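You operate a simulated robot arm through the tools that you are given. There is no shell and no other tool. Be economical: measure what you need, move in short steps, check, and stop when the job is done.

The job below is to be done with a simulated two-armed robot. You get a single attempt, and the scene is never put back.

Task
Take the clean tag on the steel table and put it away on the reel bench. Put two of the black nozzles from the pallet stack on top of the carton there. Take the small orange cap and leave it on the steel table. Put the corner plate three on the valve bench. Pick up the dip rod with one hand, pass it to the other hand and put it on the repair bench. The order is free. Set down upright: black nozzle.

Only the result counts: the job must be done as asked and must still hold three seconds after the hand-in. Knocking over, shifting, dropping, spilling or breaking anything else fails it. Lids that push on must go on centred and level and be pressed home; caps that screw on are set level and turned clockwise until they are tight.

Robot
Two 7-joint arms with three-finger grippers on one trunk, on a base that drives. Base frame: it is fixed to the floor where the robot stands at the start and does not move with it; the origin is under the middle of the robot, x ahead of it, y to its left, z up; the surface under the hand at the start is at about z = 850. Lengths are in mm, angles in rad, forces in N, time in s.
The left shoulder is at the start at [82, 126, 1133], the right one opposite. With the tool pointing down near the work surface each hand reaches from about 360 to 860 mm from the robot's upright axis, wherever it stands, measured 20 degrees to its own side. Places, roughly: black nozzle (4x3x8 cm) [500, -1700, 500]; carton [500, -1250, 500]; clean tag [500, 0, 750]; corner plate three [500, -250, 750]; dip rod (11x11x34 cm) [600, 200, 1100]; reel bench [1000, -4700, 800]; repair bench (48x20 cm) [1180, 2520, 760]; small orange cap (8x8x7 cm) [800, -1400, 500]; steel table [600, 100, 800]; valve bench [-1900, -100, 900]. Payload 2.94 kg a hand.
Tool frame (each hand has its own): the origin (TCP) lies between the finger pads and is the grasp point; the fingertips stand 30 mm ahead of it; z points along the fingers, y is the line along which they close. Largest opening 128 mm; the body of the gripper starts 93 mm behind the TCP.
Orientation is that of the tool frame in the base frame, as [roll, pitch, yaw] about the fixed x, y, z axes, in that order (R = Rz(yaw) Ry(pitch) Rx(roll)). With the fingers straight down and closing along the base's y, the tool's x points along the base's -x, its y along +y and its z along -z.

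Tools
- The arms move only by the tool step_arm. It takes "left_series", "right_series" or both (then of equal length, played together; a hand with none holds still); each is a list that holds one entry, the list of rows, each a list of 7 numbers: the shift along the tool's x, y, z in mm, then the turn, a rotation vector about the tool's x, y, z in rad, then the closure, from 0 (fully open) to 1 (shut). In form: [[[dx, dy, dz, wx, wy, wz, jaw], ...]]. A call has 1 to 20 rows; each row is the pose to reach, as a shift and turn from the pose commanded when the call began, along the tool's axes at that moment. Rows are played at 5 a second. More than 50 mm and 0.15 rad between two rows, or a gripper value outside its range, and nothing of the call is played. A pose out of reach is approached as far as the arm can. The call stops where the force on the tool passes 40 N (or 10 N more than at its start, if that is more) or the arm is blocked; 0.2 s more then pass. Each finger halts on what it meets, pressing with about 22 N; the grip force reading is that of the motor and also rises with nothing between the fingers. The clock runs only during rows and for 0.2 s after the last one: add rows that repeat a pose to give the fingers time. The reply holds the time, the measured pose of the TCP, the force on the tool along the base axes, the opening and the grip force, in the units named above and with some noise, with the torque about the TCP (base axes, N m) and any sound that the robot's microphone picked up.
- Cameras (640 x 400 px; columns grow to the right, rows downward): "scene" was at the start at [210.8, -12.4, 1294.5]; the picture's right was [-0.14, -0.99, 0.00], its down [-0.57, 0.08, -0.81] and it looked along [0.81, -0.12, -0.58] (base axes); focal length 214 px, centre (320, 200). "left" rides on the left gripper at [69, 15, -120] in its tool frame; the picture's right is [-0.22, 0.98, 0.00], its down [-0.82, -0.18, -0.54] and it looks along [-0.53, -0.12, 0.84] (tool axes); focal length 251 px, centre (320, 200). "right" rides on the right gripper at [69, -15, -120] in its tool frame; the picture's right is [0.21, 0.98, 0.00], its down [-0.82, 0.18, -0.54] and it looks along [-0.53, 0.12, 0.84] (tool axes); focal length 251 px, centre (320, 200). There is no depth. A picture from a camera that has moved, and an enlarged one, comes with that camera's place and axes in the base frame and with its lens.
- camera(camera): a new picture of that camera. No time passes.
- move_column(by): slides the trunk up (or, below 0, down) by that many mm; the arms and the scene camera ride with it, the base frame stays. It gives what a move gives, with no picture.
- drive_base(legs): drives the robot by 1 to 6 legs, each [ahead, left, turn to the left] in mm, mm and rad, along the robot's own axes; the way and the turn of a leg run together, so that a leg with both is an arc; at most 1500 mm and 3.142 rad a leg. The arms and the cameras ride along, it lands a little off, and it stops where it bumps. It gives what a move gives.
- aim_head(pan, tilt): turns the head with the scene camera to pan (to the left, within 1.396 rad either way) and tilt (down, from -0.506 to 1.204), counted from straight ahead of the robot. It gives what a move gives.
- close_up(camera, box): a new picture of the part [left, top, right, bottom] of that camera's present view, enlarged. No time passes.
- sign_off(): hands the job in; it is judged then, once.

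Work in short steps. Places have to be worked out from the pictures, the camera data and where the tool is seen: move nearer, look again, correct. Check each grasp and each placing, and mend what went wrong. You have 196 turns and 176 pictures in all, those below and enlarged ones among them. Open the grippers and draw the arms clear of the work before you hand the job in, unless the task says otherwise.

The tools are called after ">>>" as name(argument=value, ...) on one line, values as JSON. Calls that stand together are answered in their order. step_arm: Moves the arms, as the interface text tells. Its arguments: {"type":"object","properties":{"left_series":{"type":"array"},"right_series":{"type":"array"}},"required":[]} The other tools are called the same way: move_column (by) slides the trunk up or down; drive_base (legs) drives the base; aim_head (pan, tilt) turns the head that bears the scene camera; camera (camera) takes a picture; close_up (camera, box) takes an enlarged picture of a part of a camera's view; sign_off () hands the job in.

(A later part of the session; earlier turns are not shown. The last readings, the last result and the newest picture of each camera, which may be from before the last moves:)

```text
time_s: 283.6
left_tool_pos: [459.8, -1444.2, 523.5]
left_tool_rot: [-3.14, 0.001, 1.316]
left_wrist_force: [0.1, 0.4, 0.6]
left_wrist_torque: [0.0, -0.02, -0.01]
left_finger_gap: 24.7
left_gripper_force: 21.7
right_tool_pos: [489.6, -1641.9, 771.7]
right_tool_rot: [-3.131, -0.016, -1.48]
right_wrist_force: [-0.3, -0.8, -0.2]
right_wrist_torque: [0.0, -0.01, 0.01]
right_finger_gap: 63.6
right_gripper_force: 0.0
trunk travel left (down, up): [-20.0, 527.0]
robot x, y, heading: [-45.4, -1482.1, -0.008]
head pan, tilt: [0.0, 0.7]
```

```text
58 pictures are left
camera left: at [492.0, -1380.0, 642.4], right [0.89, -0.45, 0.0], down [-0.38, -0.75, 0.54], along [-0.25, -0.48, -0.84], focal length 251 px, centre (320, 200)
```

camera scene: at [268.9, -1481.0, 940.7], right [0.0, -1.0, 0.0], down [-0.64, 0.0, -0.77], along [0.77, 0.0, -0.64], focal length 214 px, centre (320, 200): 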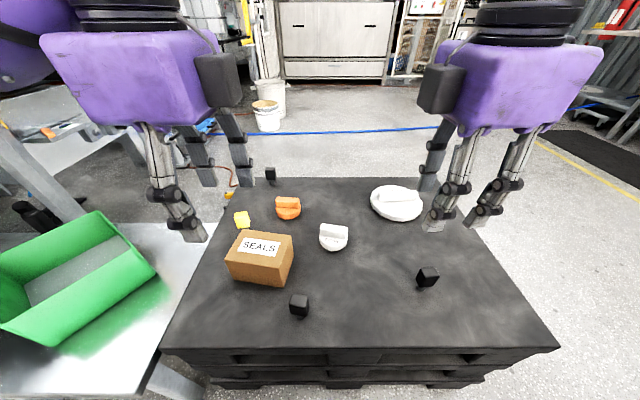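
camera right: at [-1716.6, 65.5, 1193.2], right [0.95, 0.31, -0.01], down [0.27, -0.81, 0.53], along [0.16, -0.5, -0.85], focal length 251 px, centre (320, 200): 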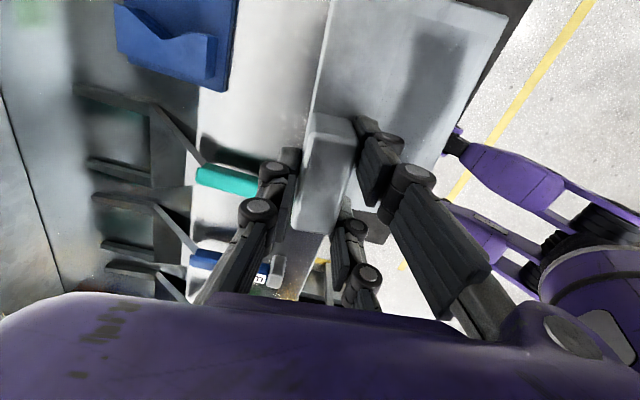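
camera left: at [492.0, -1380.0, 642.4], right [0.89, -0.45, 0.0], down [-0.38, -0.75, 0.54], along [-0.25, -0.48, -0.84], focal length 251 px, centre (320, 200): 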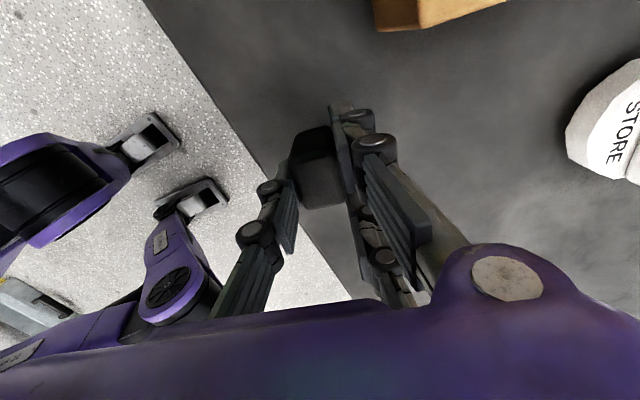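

Gripped, with a gap of 24.7 mm. I'll lift it and look at the carton top.

>>> step_arm(left_series=[[[0, 0, -10, 0, 0, 0, 1], [0, 0, -45, 0, 0, 0, 1], [0, 0, -90, 0, 0, 0, 1], [0, 0, -135, 0, 0, 0, 1], [0, 0, -175, 0, 0, 0, 1], [0, 0, -175, 0, 0, 0, 1]]])

>>> camera(camera="scene")

>>> camera(camera="left")

```text
time_s: 285.0
left_tool_pos: [459.7, -1444.7, 698.0]
left_tool_rot: [-3.139, 0.002, 1.315]
left_wrist_force: [-1.2, 0.4, -0.3]
left_wrist_torque: [-0.01, 0.01, -0.01]
left_finger_gap: 24.6
left_gripper_force: 21.2
right_tool_pos: [489.4, -1641.1, 771.6]
right_tool_rot: [-3.13, -0.015, -1.48]
right_wrist_force: [0.2, -0.4, 0.5]
right_wrist_torque: [0.02, 0.03, 0.02]
right_finger_gap: 63.9
right_gripper_force: 0.1
trunk travel left (down, up): [-20.0, 527.0]
robot x, y, heading: [-48.2, -1478.6, -0.007]
head pan, tilt: [0.0, 0.7]
```

```text
57 pictures are left
camera scene: at [269.1, -1481.0, 940.6], right [0.0, -1.0, 0.0], down [-0.64, 0.0, -0.76], along [0.76, 0.0, -0.64], focal length 214 px, centre (320, 200)
```

scene: 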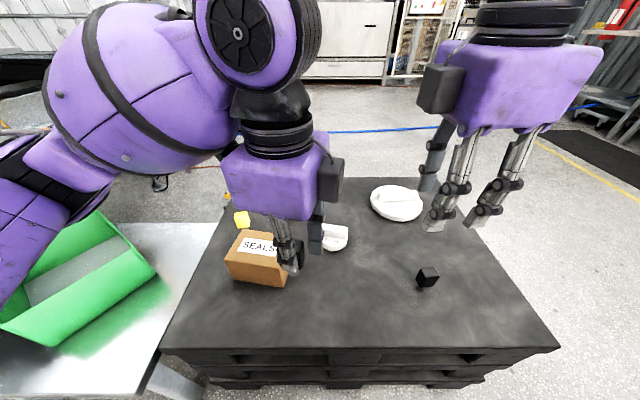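

```text
56 pictures are left
camera left: at [490.7, -1379.8, 817.1], right [0.89, -0.45, 0.0], down [-0.38, -0.75, 0.54], along [-0.25, -0.48, -0.84], focal length 251 px, centre (320, 200)
```

left: 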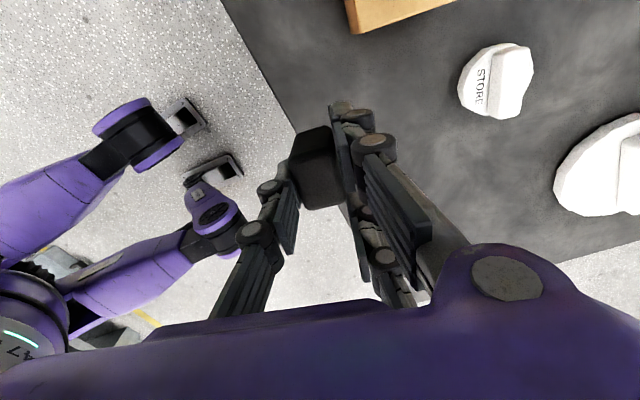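

Nozzle 1 is lifted. The carton top is about 128×80 mm, centred at (571,-1344). I'll take the nozzle above (574,-1310) and lower to just above the surface.

>>> step_arm(left_series=[[[36, 19, 0, 0, 0, 0, 1], [73, 38, 0, 0, 0, 0, 1], [110, 57, 0, 0, 0, 0, 1], [146.6, 76.8, 0, 0, 0, 0, 1], [146.6, 76.8, 0, 0, 0, 0, 1], [146.6, 76.8, 30, 0, 0, 0, 1], [146.6, 76.8, 52, 0, 0, 0, 1], [146.6, 76.8, 52, 0, 0, 0, 1]]])

>>> close_up(camera="scene", box=[205, 160, 345, 300])

>>> camera(camera="left")

```text
time_s: 286.8
left_tool_pos: [571.9, -1320.5, 646.6]
left_tool_rot: [-3.14, 0.003, 1.314]
left_wrist_force: [1.0, -0.9, -0.5]
left_wrist_torque: [0.03, 0.01, 0.01]
left_finger_gap: 24.6
left_gripper_force: 21.9
right_tool_pos: [488.5, -1641.2, 770.3]
right_tool_rot: [-3.132, -0.016, -1.479]
right_wrist_force: [-0.6, 0.0, -0.3]
right_wrist_torque: [0.01, -0.03, 0.01]
right_finger_gap: 64.2
right_gripper_force: 0.0
trunk travel left (down, up): [-20.0, 527.0]
robot x, y, heading: [-45.3, -1481.7, -0.003]
head pan, tilt: [0.0, 0.7]
```

```text
2.86 times, centred on (275, 230) of scene
camera zoom: at [269.0, -1481.0, 940.6], right [0.0, -1.0, 0.0], down [-0.64, 0.0, -0.76], along [0.76, 0.0, -0.64], focal length 613 px, centre (449, 114)
```

zoom: 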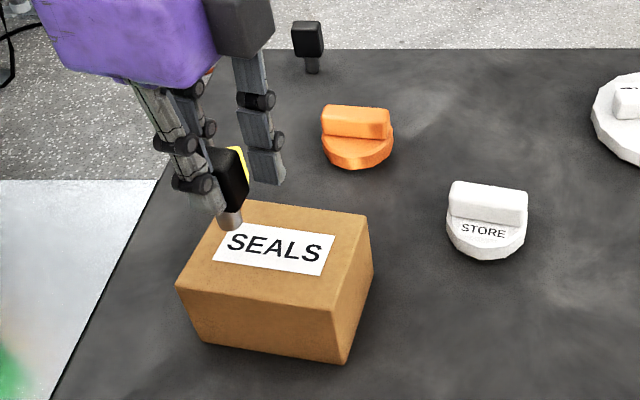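

```text
54 pictures are left
camera left: at [604.2, -1256.3, 765.0], right [0.89, -0.45, 0.0], down [-0.38, -0.75, 0.54], along [-0.25, -0.48, -0.84], focal length 251 px, centre (320, 200)
```

left: 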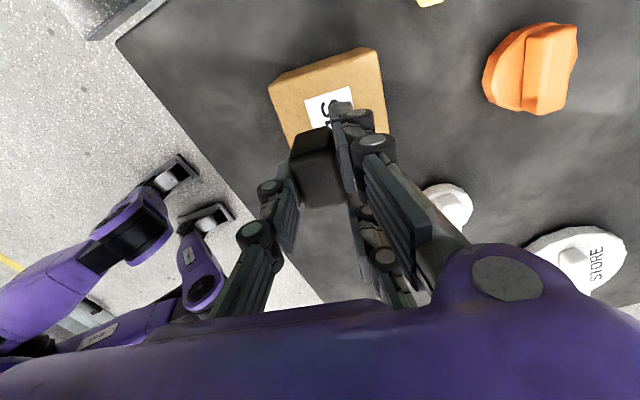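

The stem bottom is about 23 mm above the carton top. I'll shift 8 mm toward the carton's middle, then lower gently to contact.

>>> step_arm(left_series=[[[-7.8, 2, 5, 0, 0, 0, 1], [-7.8, 2, 12, 0, 0, 0, 1], [-7.8, 2, 16, 0, 0, 0, 1], [-7.8, 2, 19, 0, 0, 0, 1], [-7.8, 2, 21, 0, 0, 0, 1]]])

>>> close_up(camera="scene", box=[235, 190, 315, 250])

```text
time_s: 288.0
left_tool_pos: [572.6, -1329.8, 623.1]
left_tool_rot: [-3.139, 0.002, 1.316]
left_wrist_force: [-0.6, -0.2, -0.9]
left_wrist_torque: [0.01, 0.06, 0.01]
left_finger_gap: 24.5
left_gripper_force: 21.5
right_tool_pos: [490.0, -1642.5, 772.8]
right_tool_rot: [-3.131, -0.017, -1.48]
right_wrist_force: [-0.5, -0.2, 0.5]
right_wrist_torque: [0.0, 0.02, 0.02]
right_finger_gap: 64.0
right_gripper_force: 0.0
trunk travel left (down, up): [-20.0, 527.0]
robot x, y, heading: [-46.6, -1480.5, -0.011]
head pan, tilt: [0.0, 0.7]
```

```text
6.67 times, centred on (275, 220) of scene
camera zoom: at [269.1, -1481.0, 940.6], right [0.0, -1.0, 0.0], down [-0.64, 0.0, -0.76], along [0.76, 0.0, -0.64], focal length 1430 px, centre (620, 67)
```

zoom: 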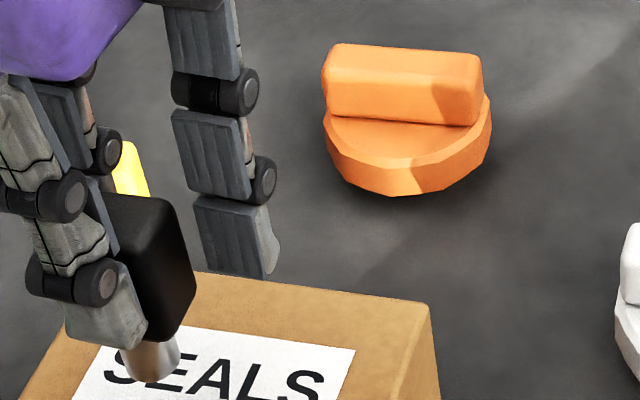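

The stem is close to the surface. I'll lower in 1.5 mm steps and watch the force.

>>> step_arm(left_series=[[[0, 0, 1.5, 0, 0, 0, 1], [0, 0, 3, 0, 0, 0, 1], [0, 0, 4.5, 0, 0, 0, 1], [0, 0, 4.5, 0, 0, 0, 1]]])

>>> close_up(camera="scene", box=[235, 200, 315, 260])

```text
time_s: 289.0
left_tool_pos: [571.2, -1329.1, 618.4]
left_tool_rot: [-3.14, 0.002, 1.314]
left_wrist_force: [-0.3, 0.4, -1.3]
left_wrist_torque: [0.02, 0.04, 0.0]
left_finger_gap: 24.6
left_gripper_force: 21.8
right_tool_pos: [488.6, -1643.3, 772.1]
right_tool_rot: [-3.131, -0.018, -1.481]
right_wrist_force: [0.1, 0.2, -0.3]
right_wrist_torque: [0.02, 0.0, -0.01]
right_finger_gap: 64.0
right_gripper_force: 0.1
trunk travel left (down, up): [-20.0, 527.0]
robot x, y, heading: [-42.7, -1480.0, -0.005]
head pan, tilt: [0.0, 0.7]
```

```text
6.67 times, centred on (275, 230) of scene
camera zoom: at [269.1, -1481.0, 940.6], right [0.0, -1.0, 0.0], down [-0.64, 0.0, -0.76], along [0.76, 0.0, -0.64], focal length 1430 px, centre (620, 0)
```

zoom: 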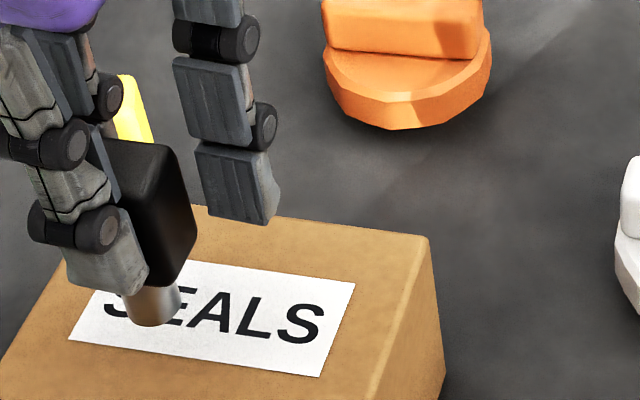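

No contact yet. Continuing.

>>> step_arm(left_series=[[[0, 0, 1.5, 0, 0, 0, 1], [0, 0, 3, 0, 0, 0, 1], [0, 0, 4.5, 0, 0, 0, 1], [0, 0, 6, 0, 0, 0, 1], [0, 0, 6, 0, 0, 0, 1]]])

```text
time_s: 290.2
left_tool_pos: [570.2, -1329.7, 613.6]
left_tool_rot: [-3.139, 0.002, 1.316]
left_wrist_force: [-0.3, 0.6, -0.9]
left_wrist_torque: [0.03, -0.01, -0.01]
left_finger_gap: 24.5
left_gripper_force: 22.3
right_tool_pos: [489.7, -1641.8, 772.0]
right_tool_rot: [-3.13, -0.016, -1.48]
right_wrist_force: [0.3, 1.0, 0.3]
right_wrist_torque: [-0.03, 0.01, 0.0]
right_finger_gap: 64.1
right_gripper_force: 0.1
trunk travel left (down, up): [-20.0, 527.0]
robot x, y, heading: [-46.1, -1479.3, -0.004]
head pan, tilt: [0.0, 0.7]
```

Still free, so I'll take a few more millimetres.

>>> step_arm(left_series=[[[0, 0, 1.5, 0, 0, 0, 1], [0, 0, 3, 0, 0, 0, 1], [0, 0, 4.5, 0, 0, 0, 1], [0, 0, 4.5, 0, 0, 0, 1]]])

>>> close_up(camera="scene", box=[235, 200, 315, 260])

```text
time_s: 291.2
left_tool_pos: [569.8, -1330.3, 608.7]
left_tool_rot: [-3.14, 0.003, 1.313]
left_wrist_force: [-1.2, -0.6, -0.4]
left_wrist_torque: [-0.01, -0.03, 0.0]
left_finger_gap: 24.4
left_gripper_force: 21.5
right_tool_pos: [488.0, -1642.0, 772.1]
right_tool_rot: [-3.132, -0.016, -1.479]
right_wrist_force: [-0.4, 0.2, 0.4]
right_wrist_torque: [0.02, -0.02, 0.05]
right_finger_gap: 64.0
right_gripper_force: 0.0
trunk travel left (down, up): [-20.0, 527.0]
robot x, y, heading: [-45.6, -1481.5, -0.005]
head pan, tilt: [0.0, 0.7]
```

```text
6.67 times, centred on (275, 230) of scene
camera zoom: at [269.1, -1481.0, 940.6], right [0.0, -1.0, 0.0], down [-0.64, 0.0, -0.76], along [0.76, 0.0, -0.64], focal length 1430 px, centre (620, 0)
```

zoom: 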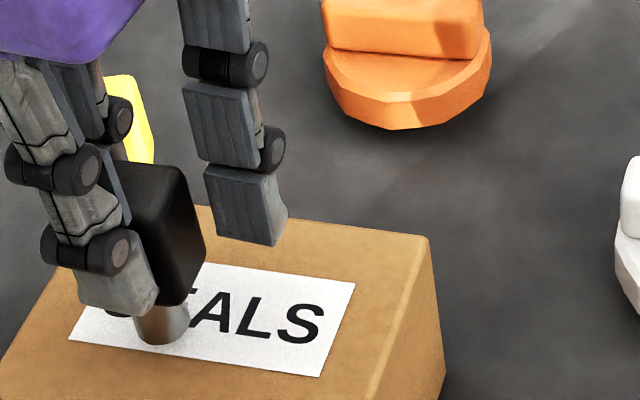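

Stem bottom is estimated at z≈538 and still in the air. Continuing.

>>> step_arm(left_series=[[[0, 0, 2, 0, 0, 0, 1], [0, 0, 4, 0, 0, 0, 1], [0, 0, 6, 0, 0, 0, 1], [0, 0, 8, 0, 0, 0, 1], [0, 0, 8, 0, 0, 0, 1]]])

>>> close_up(camera="scene", box=[235, 200, 315, 260])

```text
time_s: 292.4
left_tool_pos: [570.0, -1329.7, 601.6]
left_tool_rot: [3.141, 0.0, 1.317]
left_wrist_force: [0.3, 0.9, 16.7]
left_wrist_torque: [0.2, -0.04, -0.08]
left_finger_gap: 24.4
left_gripper_force: 22.0
right_tool_pos: [488.5, -1642.0, 771.3]
right_tool_rot: [-3.128, -0.015, -1.479]
right_wrist_force: [-0.3, 0.3, 0.0]
right_wrist_torque: [0.05, 0.02, 0.01]
right_finger_gap: 64.1
right_gripper_force: 0.1
trunk travel left (down, up): [-20.0, 527.0]
robot x, y, heading: [-41.9, -1480.8, -0.003]
head pan, tilt: [0.0, 0.7]
```

```text
6.67 times, centred on (275, 230) of scene
camera zoom: at [268.1, -1481.2, 941.0], right [0.0, -1.0, 0.0], down [-0.64, 0.0, -0.77], along [0.77, 0.0, -0.64], focal length 1430 px, centre (620, 0)
```

zoom: 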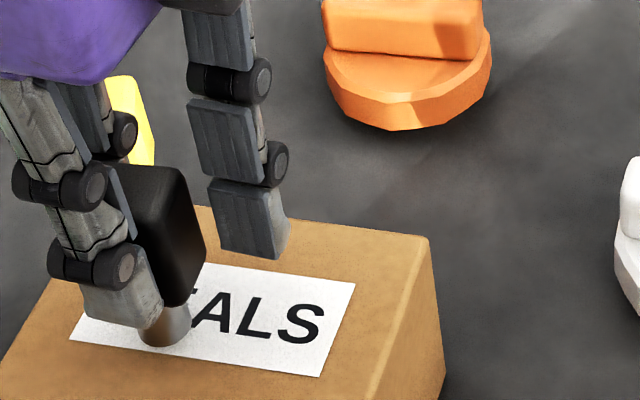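

It's seated on the carton with 17 N. I'll ease up 1 mm, open gently and rise.

>>> step_arm(left_series=[[[0, 0, -1, 0, 0, 0, 1], [0, 0, -1, 0, 0, 0, 0.85], [0, 0, -1, 0, 0, 0, 0.78], [0, 0, -1, 0, 0, 0, 0.7], [0, 0, -1, 0, 0, 0, 0.62], [0, 0, -1, 0, 0, 0, 0.62], [0, 0, -15, 0, 0, 0, 0.62], [0, 0, -45, 0, 0, 0, 0.62], [0, 0, -90, 0, 0, 0, 0.62], [0, 0, -125, 0, 0, 0, 0.5]]])

>>> close_up(camera="scene", box=[215, 180, 335, 270])

```text
time_s: 294.6
left_tool_pos: [570.0, -1330.2, 728.0]
left_tool_rot: [-3.141, 0.001, 1.316]
left_wrist_force: [0.0, 0.0, -0.5]
left_wrist_torque: [-0.04, -0.03, 0.0]
left_finger_gap: 64.5
left_gripper_force: 0.1
right_tool_pos: [488.8, -1641.8, 770.9]
right_tool_rot: [-3.131, -0.016, -1.48]
right_wrist_force: [0.0, -0.4, 0.0]
right_wrist_torque: [0.01, -0.04, -0.01]
right_finger_gap: 63.9
right_gripper_force: 0.0
trunk travel left (down, up): [-20.0, 527.0]
robot x, y, heading: [-45.0, -1477.7, 0.002]
head pan, tilt: [0.0, 0.7]
```

```text
4.44 times, centred on (275, 225) of scene
camera zoom: at [268.7, -1481.1, 940.7], right [0.0, -1.0, 0.0], down [-0.64, 0.0, -0.77], along [0.77, 0.0, -0.64], focal length 953 px, centre (520, 89)
```

zoom: 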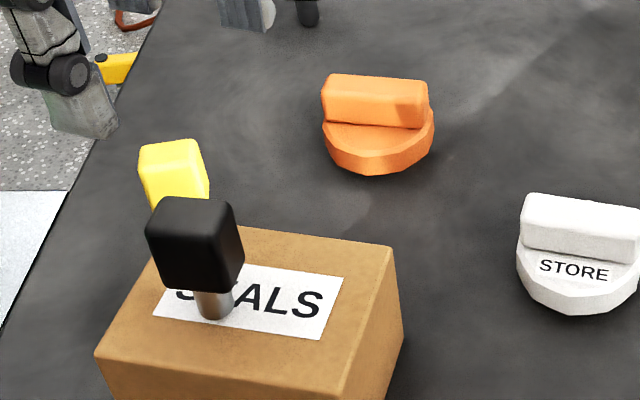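

Nozzle 1 stands upright on the carton. I'll shift the base right for nozzle 2 near (545,-1743).

>>> drive_base(legs=[[0, -310, 0]])

>>> step_arm(left_series=[[[-30, -10, 10, 0, 0, 0, 0.4], [-60, -10, 30, 0, 0, 0, 0.4], [-100, -10, 50, 0, 0, 0, 0.4], [-100, -10, 50, 0, 0, 0, 0.4]]])

>>> camera(camera="left")

>>> camera(camera="scene")

```text
time_s: 297.9
left_tool_pos: [569.6, -1641.4, 727.4]
left_tool_rot: [-3.14, 0.001, 1.311]
left_wrist_force: [0.3, 0.4, 0.4]
left_wrist_torque: [0.02, -0.03, -0.02]
left_finger_gap: 64.0
left_gripper_force: 0.1
right_tool_pos: [486.0, -1951.3, 772.0]
right_tool_rot: [-3.132, -0.014, -1.485]
right_wrist_force: [-0.2, 0.1, 0.6]
right_wrist_torque: [0.01, 0.0, 0.01]
right_finger_gap: 63.8
right_gripper_force: 0.0
trunk travel left (down, up): [-20.0, 527.0]
robot x, y, heading: [-46.6, -1785.5, -0.015]
head pan, tilt: [0.0, 0.7]
```

```text
time_s: 298.9
left_tool_pos: [534.1, -1734.0, 676.6]
left_tool_rot: [-3.14, 0.002, 1.311]
left_wrist_force: [0.1, 0.3, 0.4]
left_wrist_torque: [0.01, -0.01, -0.01]
left_finger_gap: 76.8
left_gripper_force: 0.1
right_tool_pos: [485.9, -1952.0, 772.4]
right_tool_rot: [-3.13, -0.018, -1.486]
right_wrist_force: [-0.1, 1.1, 0.6]
right_wrist_torque: [0.01, -0.01, 0.02]
right_finger_gap: 64.0
right_gripper_force: 0.0
trunk travel left (down, up): [-20.0, 527.0]
robot x, y, heading: [-49.1, -1789.1, -0.01]
head pan, tilt: [0.0, 0.7]
```

```text
48 pictures are left
camera left: at [565.6, -1669.9, 798.2], right [0.89, -0.46, 0.0], down [-0.38, -0.75, 0.54], along [-0.25, -0.48, -0.84], focal length 251 px, centre (320, 200)
```

left: 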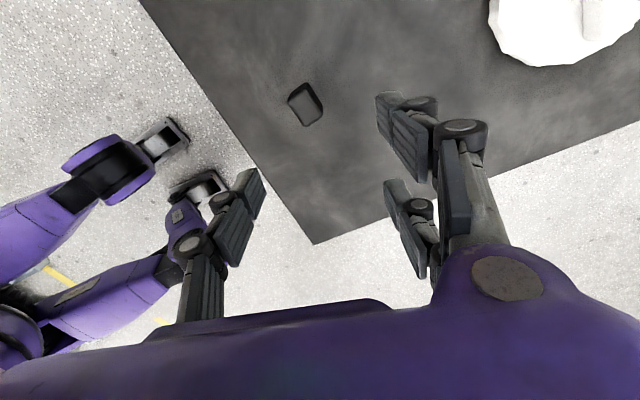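

```text
47 pictures are left
camera scene: at [267.1, -1790.1, 940.7], right [-0.01, -1.0, 0.0], down [-0.64, 0.01, -0.76], along [0.76, -0.01, -0.64], focal length 214 px, centre (320, 200)
```

scene: 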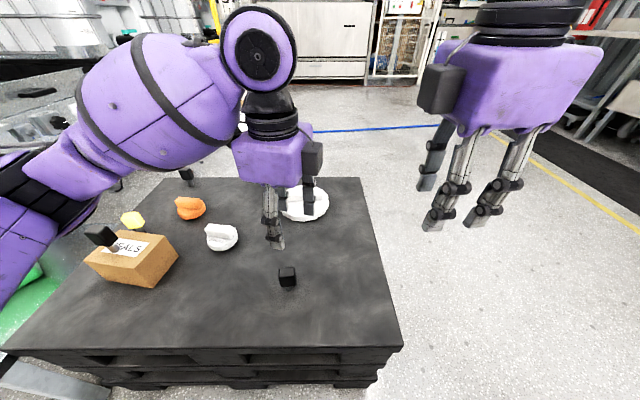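

Nozzle 2 is at about (526,-1715), long axis nearly along y. I'll rotate to align, offset as before, and descend to z≈600.

>>> step_arm(left_series=[[[1, -3, 15, 0, 0, -0.11, 0.5], [3, -6, 40, 0, 0, -0.22, 0.5], [4, -9, 65, 0, 0, -0.33, 0.5], [4, -9, 80, 0, 0, -0.33, 0.5], [4, -9, 80, 0, 0, -0.33, 0.5]]])

>>> camera(camera="left")

```text
time_s: 300.1
left_tool_pos: [526.1, -1728.6, 596.5]
left_tool_rot: [-3.14, 0.001, 1.639]
left_wrist_force: [1.0, -0.3, 0.1]
left_wrist_torque: [0.0, 0.0, 0.01]
left_finger_gap: 63.9
left_gripper_force: 0.1
right_tool_pos: [485.6, -1951.4, 771.8]
right_tool_rot: [-3.132, -0.017, -1.487]
right_wrist_force: [0.0, -0.1, -0.2]
right_wrist_torque: [0.02, 0.01, 0.03]
right_finger_gap: 64.0
right_gripper_force: 0.1
trunk travel left (down, up): [-20.0, 527.0]
robot x, y, heading: [-47.8, -1788.3, -0.013]
head pan, tilt: [0.0, 0.7]
```

```text
46 pictures are left
camera left: at [535.6, -1657.6, 717.3], right [0.99, -0.15, 0.0], down [-0.12, -0.83, 0.54], along [-0.08, -0.54, -0.84], focal length 251 px, centre (320, 200)
```

left: 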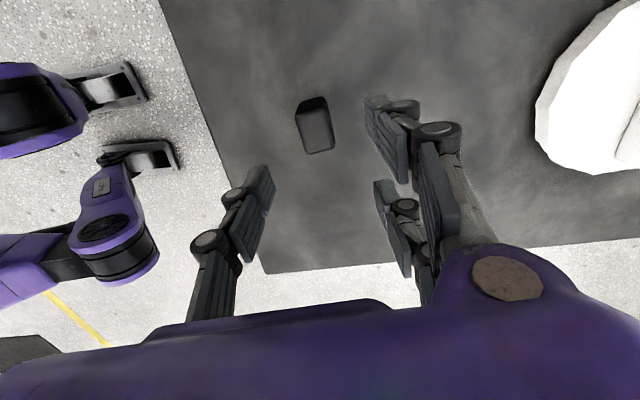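

The view nearly matches the pre-grasp pose used for nozzle 1. I'll repeat the same descent and slow close.

>>> step_arm(left_series=[[[1, -3, 25, 0, 0, 0, 0.5], [1, -3, 50, 0, 0, 0, 0.5], [1, -3, 73, 0, 0, 0, 0.5], [1, -3, 73, 0, 0, 0, 0.6], [1, -3, 73, 0, 0, 0, 0.68], [1, -3, 73, 0, 0, 0, 0.72], [1, -3, 73, 0, 0, 0, 0.76], [1, -3, 73, 0, 0, 0, 0.8], [1, -3, 73, 0, 0, 0, 0.86], [1, -3, 73, 0, 0, 0, 0.92], [1, -3, 73, 0, 0, 0, 0.92]]])

>>> camera(camera="left")

```text
time_s: 302.5
left_tool_pos: [523.5, -1728.0, 524.5]
left_tool_rot: [-3.138, 0.004, 1.64]
left_wrist_force: [-0.8, -0.3, 0.0]
left_wrist_torque: [-0.01, 0.01, 0.01]
left_finger_gap: 24.8
left_gripper_force: 22.2
right_tool_pos: [486.9, -1950.9, 773.0]
right_tool_rot: [-3.131, -0.018, -1.485]
right_wrist_force: [-0.6, -0.1, 0.2]
right_wrist_torque: [0.0, -0.01, -0.03]
right_finger_gap: 64.2
right_gripper_force: 0.1
trunk travel left (down, up): [-20.0, 527.0]
robot x, y, heading: [-49.0, -1786.1, -0.01]
head pan, tilt: [0.0, 0.7]
```

```text
45 pictures are left
camera left: at [533.5, -1657.3, 643.5], right [0.99, -0.15, 0.0], down [-0.12, -0.83, 0.54], along [-0.08, -0.54, -0.84], focal length 251 px, centre (320, 200)
```

left: 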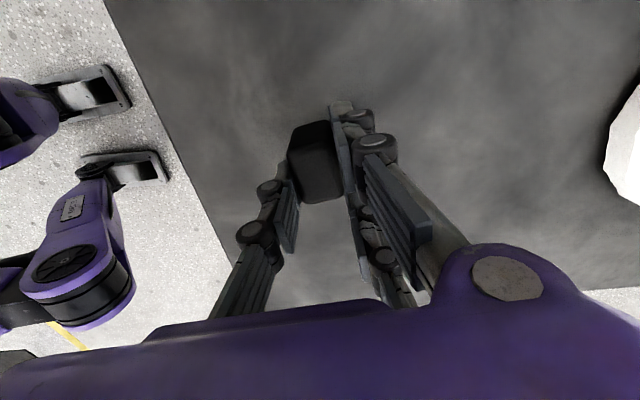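

Gripped. I'll lift well clear, then move the base left so the nozzle comes near the carton.

>>> step_arm(left_series=[[[0, 0, -10, 0, 0, 0, 1], [0, 0, -50, 0, 0, 0, 1], [0, 0, -95, 0, 0, 0, 1], [0, 0, -140, 0, 0, 0, 1], [0, 0, -185, 0, 0, 0, 1], [0, 0, -195, 0, 0, 0, 1]]])

>>> drive_base(legs=[[0, 315, 0.01]])

>>> camera(camera="scene")

```text
time_s: 303.9
left_tool_pos: [523.3, -1726.8, 719.7]
left_tool_rot: [-3.138, 0.002, 1.64]
left_wrist_force: [0.7, 0.4, 0.0]
left_wrist_torque: [-0.01, -0.02, -0.02]
left_finger_gap: 24.7
left_gripper_force: 21.9
right_tool_pos: [486.6, -1951.6, 771.8]
right_tool_rot: [-3.131, -0.016, -1.484]
right_wrist_force: [-0.6, -0.4, 0.0]
right_wrist_torque: [-0.01, -0.03, -0.02]
right_finger_gap: 63.8
right_gripper_force: 0.1
trunk travel left (down, up): [-20.0, 527.0]
robot x, y, heading: [-48.1, -1789.7, -0.001]
head pan, tilt: [0.0, 0.7]
```

```text
time_s: 307.3
left_tool_pos: [523.9, -1401.1, 718.0]
left_tool_rot: [-3.138, 0.001, 1.654]
left_wrist_force: [0.7, -0.5, 0.0]
left_wrist_torque: [-0.02, -0.02, 0.0]
left_finger_gap: 24.6
left_gripper_force: 22.0
right_tool_pos: [489.3, -1625.5, 771.7]
right_tool_rot: [-3.132, -0.017, -1.47]
right_wrist_force: [-0.5, 0.4, 0.2]
right_wrist_torque: [-0.01, -0.01, 0.0]
right_finger_gap: 64.0
right_gripper_force: 0.1
trunk travel left (down, up): [-20.0, 527.0]
robot x, y, heading: [-45.4, -1469.0, 0.005]
head pan, tilt: [0.0, 0.7]
```

```text
44 pictures are left
camera scene: at [267.4, -1466.6, 940.6], right [0.01, -1.0, 0.0], down [-0.64, -0.01, -0.76], along [0.76, 0.01, -0.64], focal length 214 px, centre (320, 200)
```

scene: 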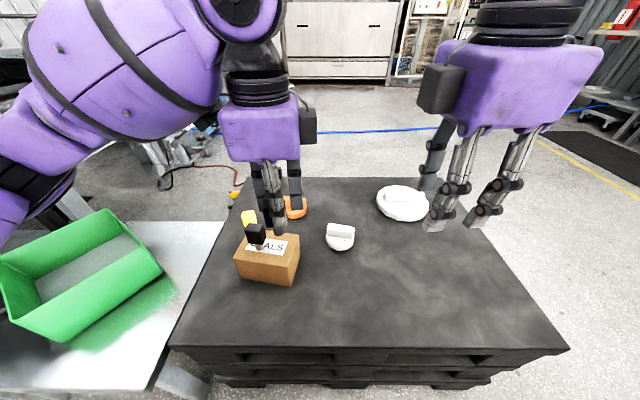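

I'll move over (568,-1395) and lower to about z=640.

>>> step_arm(left_series=[[[1, 22, 0, 0, 0, 0, 1], [2, 44, 0, 0, 0, 0, 1], [2, 44, 0, 0, 0, 0, 1], [2, 44, 40, 0, 0, 0, 1], [2, 44, 78, 0, 0, 0, 1], [2, 44, 78, 0, 0, 0, 1]]])

>>> close_up(camera="scene", box=[220, 190, 340, 290])

>>> camera(camera="left")

```text
time_s: 308.7
left_tool_pos: [568.5, -1395.3, 640.3]
left_tool_rot: [-3.141, 0.002, 1.657]
left_wrist_force: [0.7, 0.9, -1.2]
left_wrist_torque: [0.01, 0.01, -0.04]
left_finger_gap: 24.2
left_gripper_force: 21.4
right_tool_pos: [488.9, -1625.2, 772.2]
right_tool_rot: [-3.13, -0.018, -1.469]
right_wrist_force: [-0.8, -0.2, -1.5]
right_wrist_torque: [0.01, 0.01, 0.0]
right_finger_gap: 63.7
right_gripper_force: 0.0
trunk travel left (down, up): [-20.0, 527.0]
robot x, y, heading: [-47.1, -1469.8, 0.007]
head pan, tilt: [0.0, 0.7]
```

```text
4.00 times, centred on (280, 240) of scene
camera zoom: at [267.3, -1466.7, 940.6], right [0.01, -1.0, 0.0], down [-0.64, 0.0, -0.76], along [0.76, 0.01, -0.64], focal length 858 px, centre (480, 40)
```

zoom: 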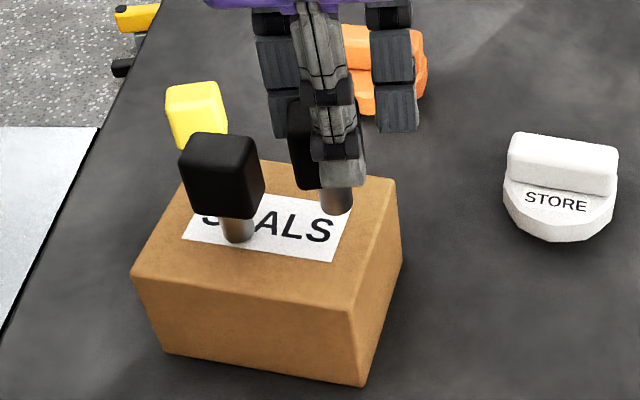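

```text
42 pictures are left
camera left: at [576.6, -1323.6, 761.2], right [0.99, -0.13, 0.0], down [-0.11, -0.83, 0.54], along [-0.07, -0.54, -0.84], focal length 251 px, centre (320, 200)
```

left: 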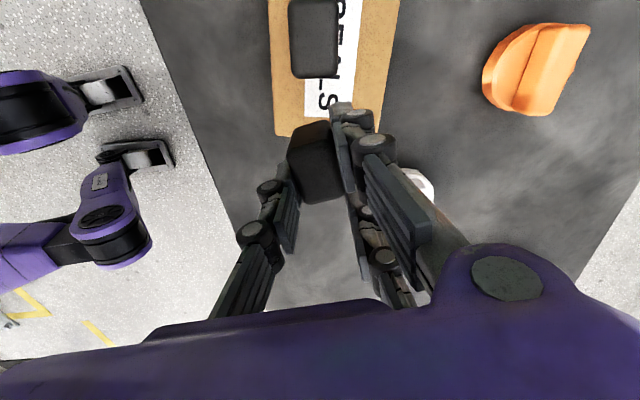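

I'll shift 8 mm toward the middle, away from the carton's right edge, and lower to near contact.

>>> step_arm(left_series=[[[8, 0, 0, 0, 0, 0, 1], [8, 0, 15, 0, 0, 0, 1], [8, 0, 28, 0, 0, 0, 1], [8, 0, 32, 0, 0, 0, 1], [8, 0, 34, 0, 0, 0, 1], [8, 0, 36, 0, 0, 0, 1], [8, 0, 38, 0, 0, 0, 1], [8, 0, 38, 0, 0, 0, 1]]])

>>> close_up(camera="scene", box=[220, 190, 340, 290])

```text
time_s: 310.5
left_tool_pos: [565.3, -1387.0, 604.6]
left_tool_rot: [-3.14, 0.002, 1.656]
left_wrist_force: [2.3, 0.3, 16.1]
left_wrist_torque: [0.18, -0.13, -0.1]
left_finger_gap: 24.4
left_gripper_force: 22.0
right_tool_pos: [487.9, -1624.5, 771.7]
right_tool_rot: [-3.133, -0.016, -1.47]
right_wrist_force: [-0.1, -0.3, 0.0]
right_wrist_torque: [-0.02, -0.04, 0.01]
right_finger_gap: 63.8
right_gripper_force: 0.0
trunk travel left (down, up): [-20.0, 527.0]
robot x, y, heading: [-48.4, -1470.8, 0.005]
head pan, tilt: [0.0, 0.7]
```

```text
4.00 times, centred on (280, 240) of scene
camera zoom: at [266.5, -1466.9, 941.0], right [0.01, -1.0, 0.0], down [-0.64, 0.0, -0.77], along [0.77, 0.01, -0.64], focal length 858 px, centre (480, 40)
```

zoom: 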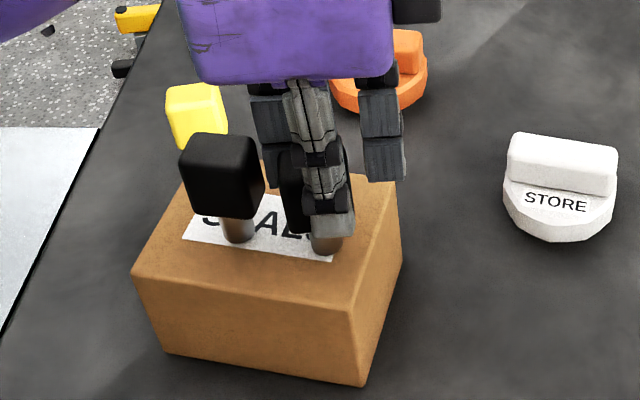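

It's seated with 16 N. I'll release gently: ease up 1 mm, open, rise.

>>> step_arm(left_series=[[[0, 0, -1, 0, 0, 0, 1], [0, 0, -1, 0, 0, 0, 0.85], [0, 0, -1, 0, 0, 0, 0.78], [0, 0, -1, 0, 0, 0, 0.7], [0, 0, -1, 0, 0, 0, 0.64], [0, 0, -1, 0, 0, 0, 0.64], [0, 0, -15, 0, 0, 0, 0.64], [0, 0, -45, 0, 0, 0, 0.64], [0, 0, -90, 0, 0, 0, 0.64], [0, 0, -125, 0, 0, 0, 0.5]]])

>>> close_up(camera="scene", box=[220, 170, 340, 290])

```text
time_s: 312.7
left_tool_pos: [564.5, -1383.6, 728.7]
left_tool_rot: [-3.138, 0.002, 1.657]
left_wrist_force: [-0.1, -0.1, 0.8]
left_wrist_torque: [0.0, -0.01, 0.01]
left_finger_gap: 64.1
left_gripper_force: 0.1
right_tool_pos: [489.9, -1624.9, 772.1]
right_tool_rot: [-3.132, -0.017, -1.469]
right_wrist_force: [-0.1, -0.7, -0.2]
right_wrist_torque: [0.0, 0.01, -0.03]
right_finger_gap: 63.9
right_gripper_force: 0.1
trunk travel left (down, up): [-20.0, 527.0]
robot x, y, heading: [-48.8, -1469.3, 0.006]
head pan, tilt: [0.0, 0.7]
```

```text
3.33 times, centred on (280, 230) of scene
camera zoom: at [267.0, -1466.8, 940.7], right [0.01, -1.0, 0.0], down [-0.64, 0.0, -0.77], along [0.77, 0.01, -0.64], focal length 715 px, centre (453, 100)
```

zoom: 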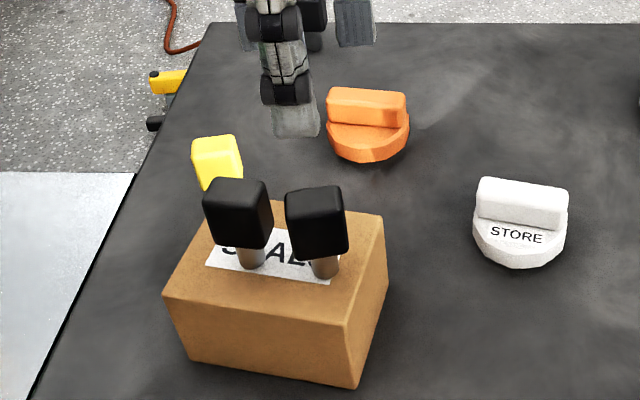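

Both nozzles stand upright on the carton. Next is the small orange cap near (770,-1375); I'll move the left hand over it at safe height.

>>> step_arm(left_series=[[[-2, 41, 0, 0, 0, 0.03, 0.4], [-4, 82, 0, 0, 0, 0.06, 0.3], [-5, 123, 0, 0, 0, 0.1, 0.3], [-7, 164, 0, 0, 0, 0.15, 0.3], [-8, 204, 0, 0, 0, 0.2, 0.3], [-8, 204, 20, 0, 0, 0.2, 0.3], [-8, 204, 20, 0, 0, 0.2, 0.3]]])

>>> camera(camera="left")

>>> camera(camera="scene")

```text
time_s: 314.3
left_tool_pos: [770.0, -1375.3, 705.6]
left_tool_rot: [-3.139, 0.002, 1.457]
left_wrist_force: [-0.2, -0.1, -0.2]
left_wrist_torque: [0.0, -0.01, -0.01]
left_finger_gap: 89.5
left_gripper_force: 0.2
right_tool_pos: [488.9, -1625.6, 771.1]
right_tool_rot: [-3.131, -0.018, -1.471]
right_wrist_force: [-0.4, 0.1, 0.4]
right_wrist_torque: [0.03, 0.0, -0.04]
right_finger_gap: 63.8
right_gripper_force: 0.0
trunk travel left (down, up): [-20.0, 527.0]
robot x, y, heading: [-47.2, -1468.4, 0.007]
head pan, tilt: [0.0, 0.7]
```

```text
39 pictures are left
camera left: at [793.7, -1306.9, 826.3], right [0.95, -0.33, 0.0], down [-0.27, -0.79, 0.54], along [-0.18, -0.51, -0.84], focal length 251 px, centre (320, 200)
```

left: 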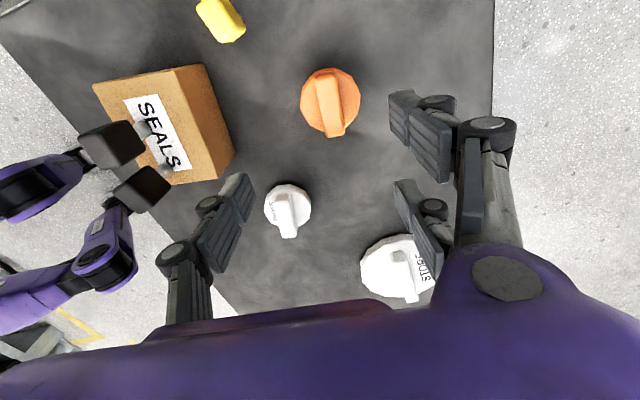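

```text
38 pictures are left
camera scene: at [267.3, -1466.8, 940.7], right [0.01, -1.0, 0.0], down [-0.64, 0.0, -0.77], along [0.76, 0.01, -0.64], focal length 214 px, centre (320, 200)
```

scene: 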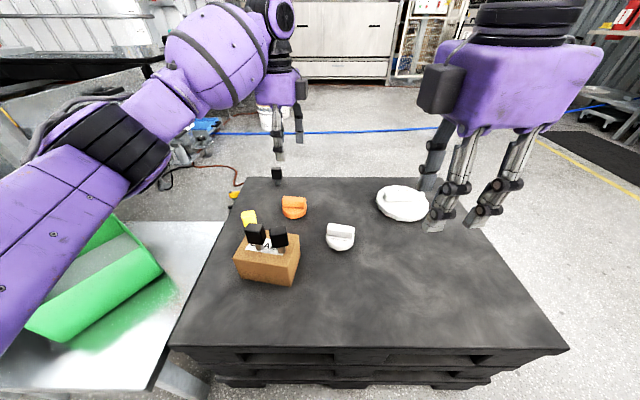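

The handle centre is (782,-1374), aligned with the tool to within 0.02. I'll centre, descend to TCP 560 and check.

>>> step_arm(left_series=[[[2, 12, 30, 0, 0, 0, 0.3], [2, 12, 75, 0, 0, 0, 0.35], [2, 12, 115, 0, 0, 0, 0.4], [2, 12, 145, 0, 0, 0, 0.45], [2, 12, 145, 0, 0, 0, 0.45]]])

>>> camera(camera="left")

```text
time_s: 315.5
left_tool_pos: [782.3, -1374.0, 560.5]
left_tool_rot: [-3.14, 0.001, 1.456]
left_wrist_force: [1.6, 0.0, -0.4]
left_wrist_torque: [0.02, 0.0, -0.01]
left_finger_gap: 70.4
left_gripper_force: 0.1
right_tool_pos: [488.4, -1624.8, 771.8]
right_tool_rot: [-3.132, -0.02, -1.47]
right_wrist_force: [-0.3, -0.9, 0.6]
right_wrist_torque: [0.01, 0.0, 0.0]
right_finger_gap: 64.0
right_gripper_force: 0.1
trunk travel left (down, up): [-20.0, 527.0]
robot x, y, heading: [-41.6, -1468.8, 0.01]
head pan, tilt: [0.0, 0.7]
```

```text
37 pictures are left
camera left: at [804.8, -1306.0, 680.6], right [0.95, -0.33, 0.0], down [-0.27, -0.79, 0.54], along [-0.18, -0.51, -0.84], focal length 251 px, centre (320, 200)
```

left: 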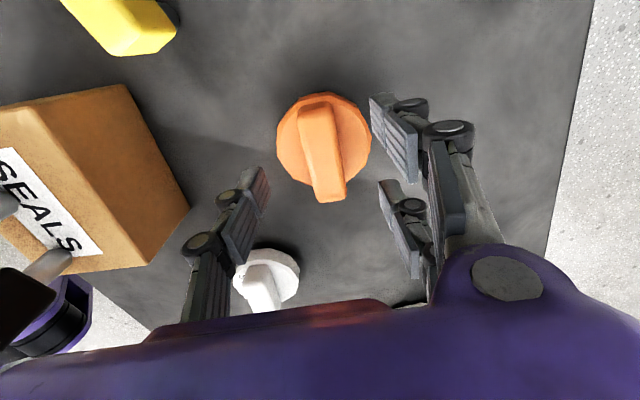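

The hand is centred on the cap's handle. I'll descend 40 mm and close.

>>> step_arm(left_series=[[[0, 1, 20, 0, 0, 0, 0.45], [0, 1, 40, 0, 0, 0, 0.45], [0, 1, 40, 0, 0, 0, 0.6], [0, 1, 40, 0, 0, 0, 0.7], [0, 1, 40, 0, 0, 0, 0.8], [0, 1, 40, 0, 0, 0, 0.9], [0, 1, 40, 0, 0, 0, 1], [0, 1, 40, 0, 0, 0, 1]]])

>>> camera(camera="left")

```text
time_s: 317.3
left_tool_pos: [784.0, -1376.5, 521.6]
left_tool_rot: [-3.139, 0.0, 1.457]
left_wrist_force: [0.3, -0.3, 0.1]
left_wrist_torque: [0.0, 0.01, 0.0]
left_finger_gap: 25.4
left_gripper_force: 22.0
right_tool_pos: [488.5, -1624.7, 771.2]
right_tool_rot: [-3.131, -0.018, -1.47]
right_wrist_force: [0.4, 0.1, -0.3]
right_wrist_torque: [0.01, 0.0, 0.02]
right_finger_gap: 64.1
right_gripper_force: 0.1
trunk travel left (down, up): [-20.0, 527.0]
robot x, y, heading: [-49.9, -1468.6, 0.008]
head pan, tilt: [0.0, 0.7]
```

```text
36 pictures are left
camera left: at [806.6, -1307.9, 640.6], right [0.95, -0.32, 0.0], down [-0.27, -0.79, 0.54], along [-0.18, -0.51, -0.84], focal length 251 px, centre (320, 200)
```

left: 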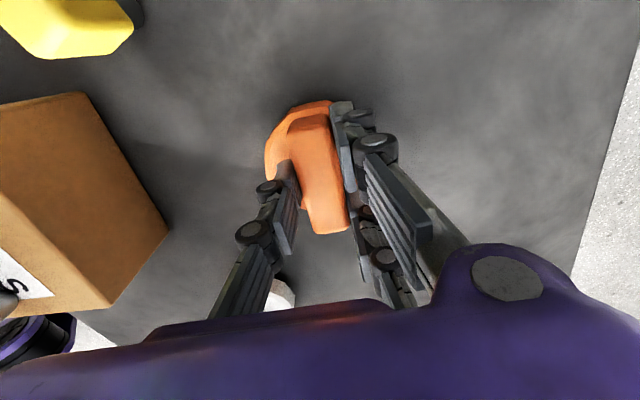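

The cap is gripped (25.4 mm, 22 N). I'll lift it and raise the trunk.

>>> step_arm(left_series=[[[0, 0, -10, 0, 0, 0, 1], [0, 0, -45, 0, 0, 0, 1], [0, 0, -90, 0, 0, 0, 1], [0, 0, -135, 0, 0, 0, 1], [0, 0, -180, 0, 0, 0, 1], [0, 0, -210, 0, 0, 0, 1]]])

>>> move_column(by=330)

>>> camera(camera="scene")

```text
time_s: 318.7
left_tool_pos: [782.5, -1373.3, 732.2]
left_tool_rot: [-3.138, 0.002, 1.458]
left_wrist_force: [-0.1, -0.6, -0.7]
left_wrist_torque: [0.01, -0.01, 0.04]
left_finger_gap: 25.5
left_gripper_force: 21.9
right_tool_pos: [488.2, -1625.4, 772.4]
right_tool_rot: [-3.13, -0.015, -1.47]
right_wrist_force: [-0.3, 0.3, 0.2]
right_wrist_torque: [0.0, -0.02, 0.0]
right_finger_gap: 63.6
right_gripper_force: 0.1
trunk travel left (down, up): [-20.0, 527.0]
robot x, y, heading: [-49.8, -1468.0, 0.01]
head pan, tilt: [0.0, 0.7]
```

```text
time_s: 321.9
left_tool_pos: [750.2, -1376.5, 1166.1]
left_tool_rot: [2.997, -0.018, 1.457]
left_wrist_force: [-0.6, 0.1, -0.3]
left_wrist_torque: [-0.04, 0.0, -0.03]
left_finger_gap: 25.5
left_gripper_force: 21.4
right_tool_pos: [489.5, -1624.8, 1101.4]
right_tool_rot: [-3.131, -0.016, -1.47]
right_wrist_force: [0.0, 1.2, -0.6]
right_wrist_torque: [0.0, -0.02, 0.0]
right_finger_gap: 64.1
right_gripper_force: 0.0
trunk travel left (down, up): [-350.0, 197.0]
robot x, y, heading: [-45.7, -1470.2, 0.008]
head pan, tilt: [0.0, 0.7]
```

```text
35 pictures are left
camera scene: at [162.0, -1467.5, 1287.4], right [0.01, -1.0, 0.0], down [-0.64, 0.0, -0.76], along [0.76, 0.01, -0.64], focal length 214 px, centre (320, 200)
```

scene: 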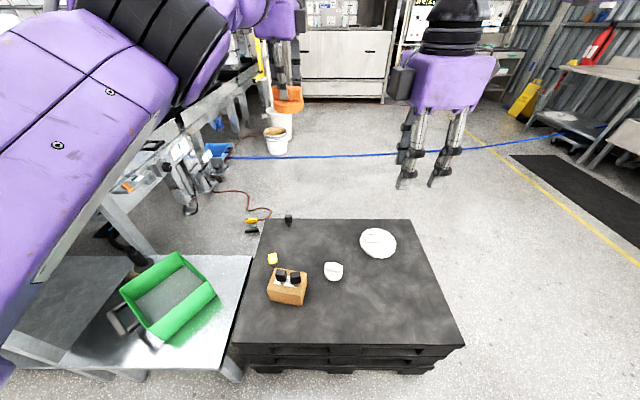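

The nozzles still stand. I'll back off, level the left hand and draw it in, then return to the steel table.

>>> drive_base(legs=[[-600, 0, -0.01]])

>>> step_arm(left_series=[[[0, 0, 0, 0.07, 0, 0, 1], [0, 0, 0, 0.14, 0, 0, 1], [0, -40, 0, 0.14, 0, 0, 1], [0, -80, 0, 0.14, 0, 0, 1], [0, -120, 0, 0.14, 0, 0, 1], [0, -160, 0, 0.14, 0, 0, 1], [0, -190, 0, 0.14, 0, 0, 1], [0, -190, 0, 0.14, 0, 0, 1]]])

>>> drive_base(legs=[[0, 1300, 0], [640, 0, 0]])

>>> camera(camera="scene")

```text
time_s: 325.1
left_tool_pos: [183.1, -1387.0, 1167.3]
left_tool_rot: [2.993, -0.018, 1.444]
left_wrist_force: [-1.4, -0.9, 0.0]
left_wrist_torque: [0.0, -0.03, -0.05]
left_finger_gap: 25.2
left_gripper_force: 22.4
right_tool_pos: [-82.5, -1632.5, 1102.5]
right_tool_rot: [-3.13, -0.017, -1.483]
right_wrist_force: [0.2, -0.4, 0.3]
right_wrist_torque: [0.0, -0.08, 0.02]
right_finger_gap: 64.1
right_gripper_force: 0.1
trunk travel left (down, up): [-350.0, 197.0]
robot x, y, heading: [-615.6, -1468.1, -0.003]
head pan, tilt: [0.0, 0.7]
stopped in leg 1: the robot was blocked; the commanded pose is now the measured one
```

```text
time_s: 326.9
left_tool_pos: [-1.1, -1363.0, 1138.8]
left_tool_rot: [3.137, -0.019, 1.445]
left_wrist_force: [0.5, -0.2, -0.7]
left_wrist_torque: [0.0, 0.0, 0.02]
left_finger_gap: 25.6
left_gripper_force: 21.8
left hand out of reach, approached as far as the arm can: row 1, 2
right_tool_pos: [-79.4, -1632.0, 1100.7]
right_tool_rot: [-3.133, -0.015, -1.483]
right_wrist_force: [0.5, 0.1, -0.7]
right_wrist_torque: [0.0, 0.01, 0.03]
right_finger_gap: 64.3
right_gripper_force: 0.0
trunk travel left (down, up): [-350.0, 197.0]
robot x, y, heading: [-611.8, -1472.2, -0.002]
head pan, tilt: [0.0, 0.7]
```

```text
time_s: 341.8
left_tool_pos: [642.4, -46.6, 1138.1]
left_tool_rot: [3.136, -0.018, 1.452]
left_wrist_force: [0.5, 0.9, -1.3]
left_wrist_torque: [0.01, 0.0, -0.03]
left_finger_gap: 25.2
left_gripper_force: 21.6
right_tool_pos: [565.8, -319.4, 1101.5]
right_tool_rot: [-3.132, -0.017, -1.477]
right_wrist_force: [1.5, 0.2, 0.8]
right_wrist_torque: [-0.01, 0.03, -0.04]
right_finger_gap: 64.0
right_gripper_force: 0.1
trunk travel left (down, up): [-350.0, 197.0]
robot x, y, heading: [30.2, -158.6, 0.002]
head pan, tilt: [0.0, 0.7]
```

```text
34 pictures are left
camera scene: at [239.8, -158.4, 1287.5], right [0.0, -1.0, 0.0], down [-0.64, 0.0, -0.76], along [0.76, 0.0, -0.64], focal length 214 px, centre (320, 200)
```

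scene: 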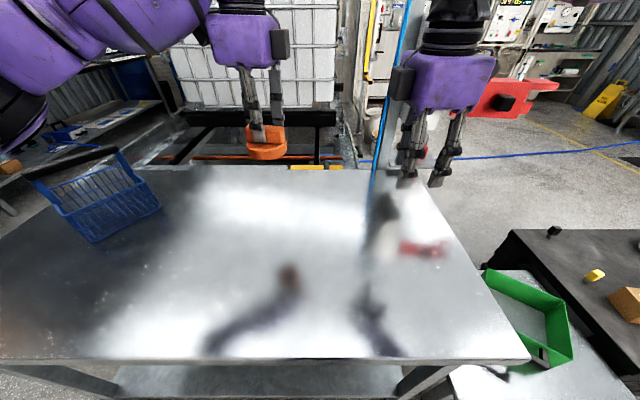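

The base was blocked briefly while reversing; I'll check that spot later. The cap is over an open part of the steel table, so I'll lower it toward z≈935.

>>> step_arm(left_series=[[[0, 0, 45, 0, 0.018, 0, 1], [0, 0, 90, 0, 0.018, 0, 1], [0, 0, 135, 0, 0.018, 0, 1], [0, 0, 175, 0, 0.018, 0, 1], [0, 0, 200, 0, 0.018, 0, 1], [0, 0, 206, 0, 0.018, 0, 1], [0, 0, 206, 0, 0.018, 0, 1]]])

>>> close_up(camera="scene", box=[190, 120, 350, 260])

```text
time_s: 343.4
left_tool_pos: [645.2, -46.3, 931.5]
left_tool_rot: [3.136, -0.035, 1.449]
left_wrist_force: [0.4, -0.6, -0.7]
left_wrist_torque: [0.02, 0.01, 0.01]
left_finger_gap: 25.7
left_gripper_force: 22.3
right_tool_pos: [565.7, -318.3, 1102.5]
right_tool_rot: [-3.131, -0.018, -1.476]
right_wrist_force: [-0.4, 0.4, -0.3]
right_wrist_torque: [0.01, 0.0, 0.01]
right_finger_gap: 64.0
right_gripper_force: 0.0
trunk travel left (down, up): [-350.0, 197.0]
robot x, y, heading: [32.3, -156.9, -0.002]
head pan, tilt: [0.0, 0.7]
```

```text
2.86 times, centred on (270, 190) of scene
camera zoom: at [239.8, -158.4, 1287.5], right [0.0, -1.0, 0.0], down [-0.64, 0.0, -0.76], along [0.76, 0.0, -0.64], focal length 613 px, centre (463, 229)
```

zoom: 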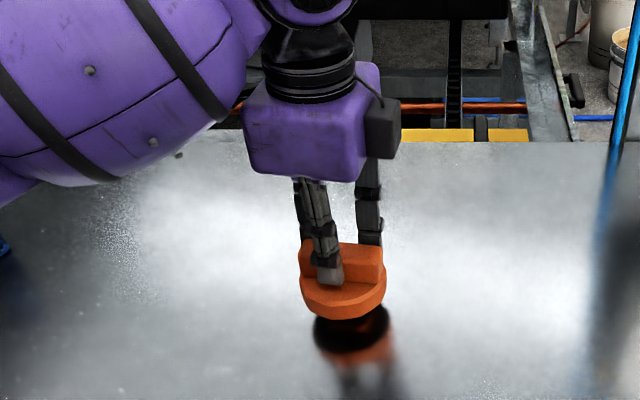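

The pitch correction went the wrong way, so I'll undo it to level the cap, then lower in small steps.

>>> step_arm(left_series=[[[0, 0, 0, 0, -0.035, 0, 1], [0, 0, 4, 0, -0.035, 0, 1], [0, 0, 8, 0, -0.035, 0, 1], [0, 0, 11, 0, -0.035, 0, 1], [0, 0, 14, 0, -0.035, 0, 1], [0, 0, 16, 0, -0.035, 0, 1]]])

>>> close_up(camera="scene", box=[190, 120, 350, 260])

```text
time_s: 344.8
left_tool_pos: [644.3, -44.3, 920.5]
left_tool_rot: [3.131, 0.002, 1.45]
left_wrist_force: [2.1, -0.4, 18.4]
left_wrist_torque: [-0.12, -0.06, 0.02]
left_finger_gap: 25.2
left_gripper_force: 22.3
right_tool_pos: [564.3, -318.5, 1101.6]
right_tool_rot: [-3.132, -0.015, -1.476]
right_wrist_force: [0.9, 0.1, -0.6]
right_wrist_torque: [0.0, 0.0, -0.01]
right_finger_gap: 64.1
right_gripper_force: 0.2
trunk travel left (down, up): [-350.0, 197.0]
robot x, y, heading: [35.0, -160.0, -0.0]
head pan, tilt: [0.0, 0.7]
```

```text
2.86 times, centred on (270, 190) of scene
camera zoom: at [238.7, -158.7, 1287.9], right [0.0, -1.0, 0.0], down [-0.64, 0.0, -0.77], along [0.77, 0.0, -0.64], focal length 613 px, centre (463, 229)
```

zoom: 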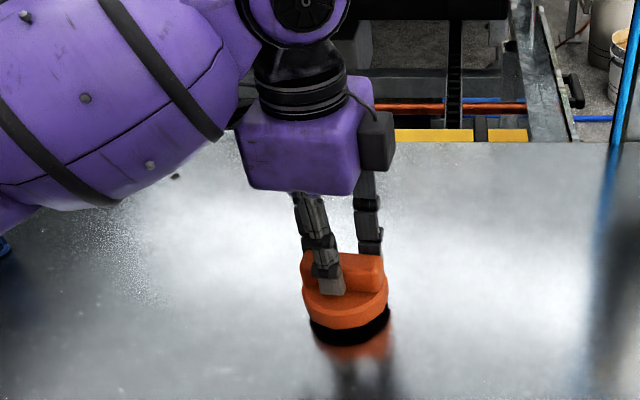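

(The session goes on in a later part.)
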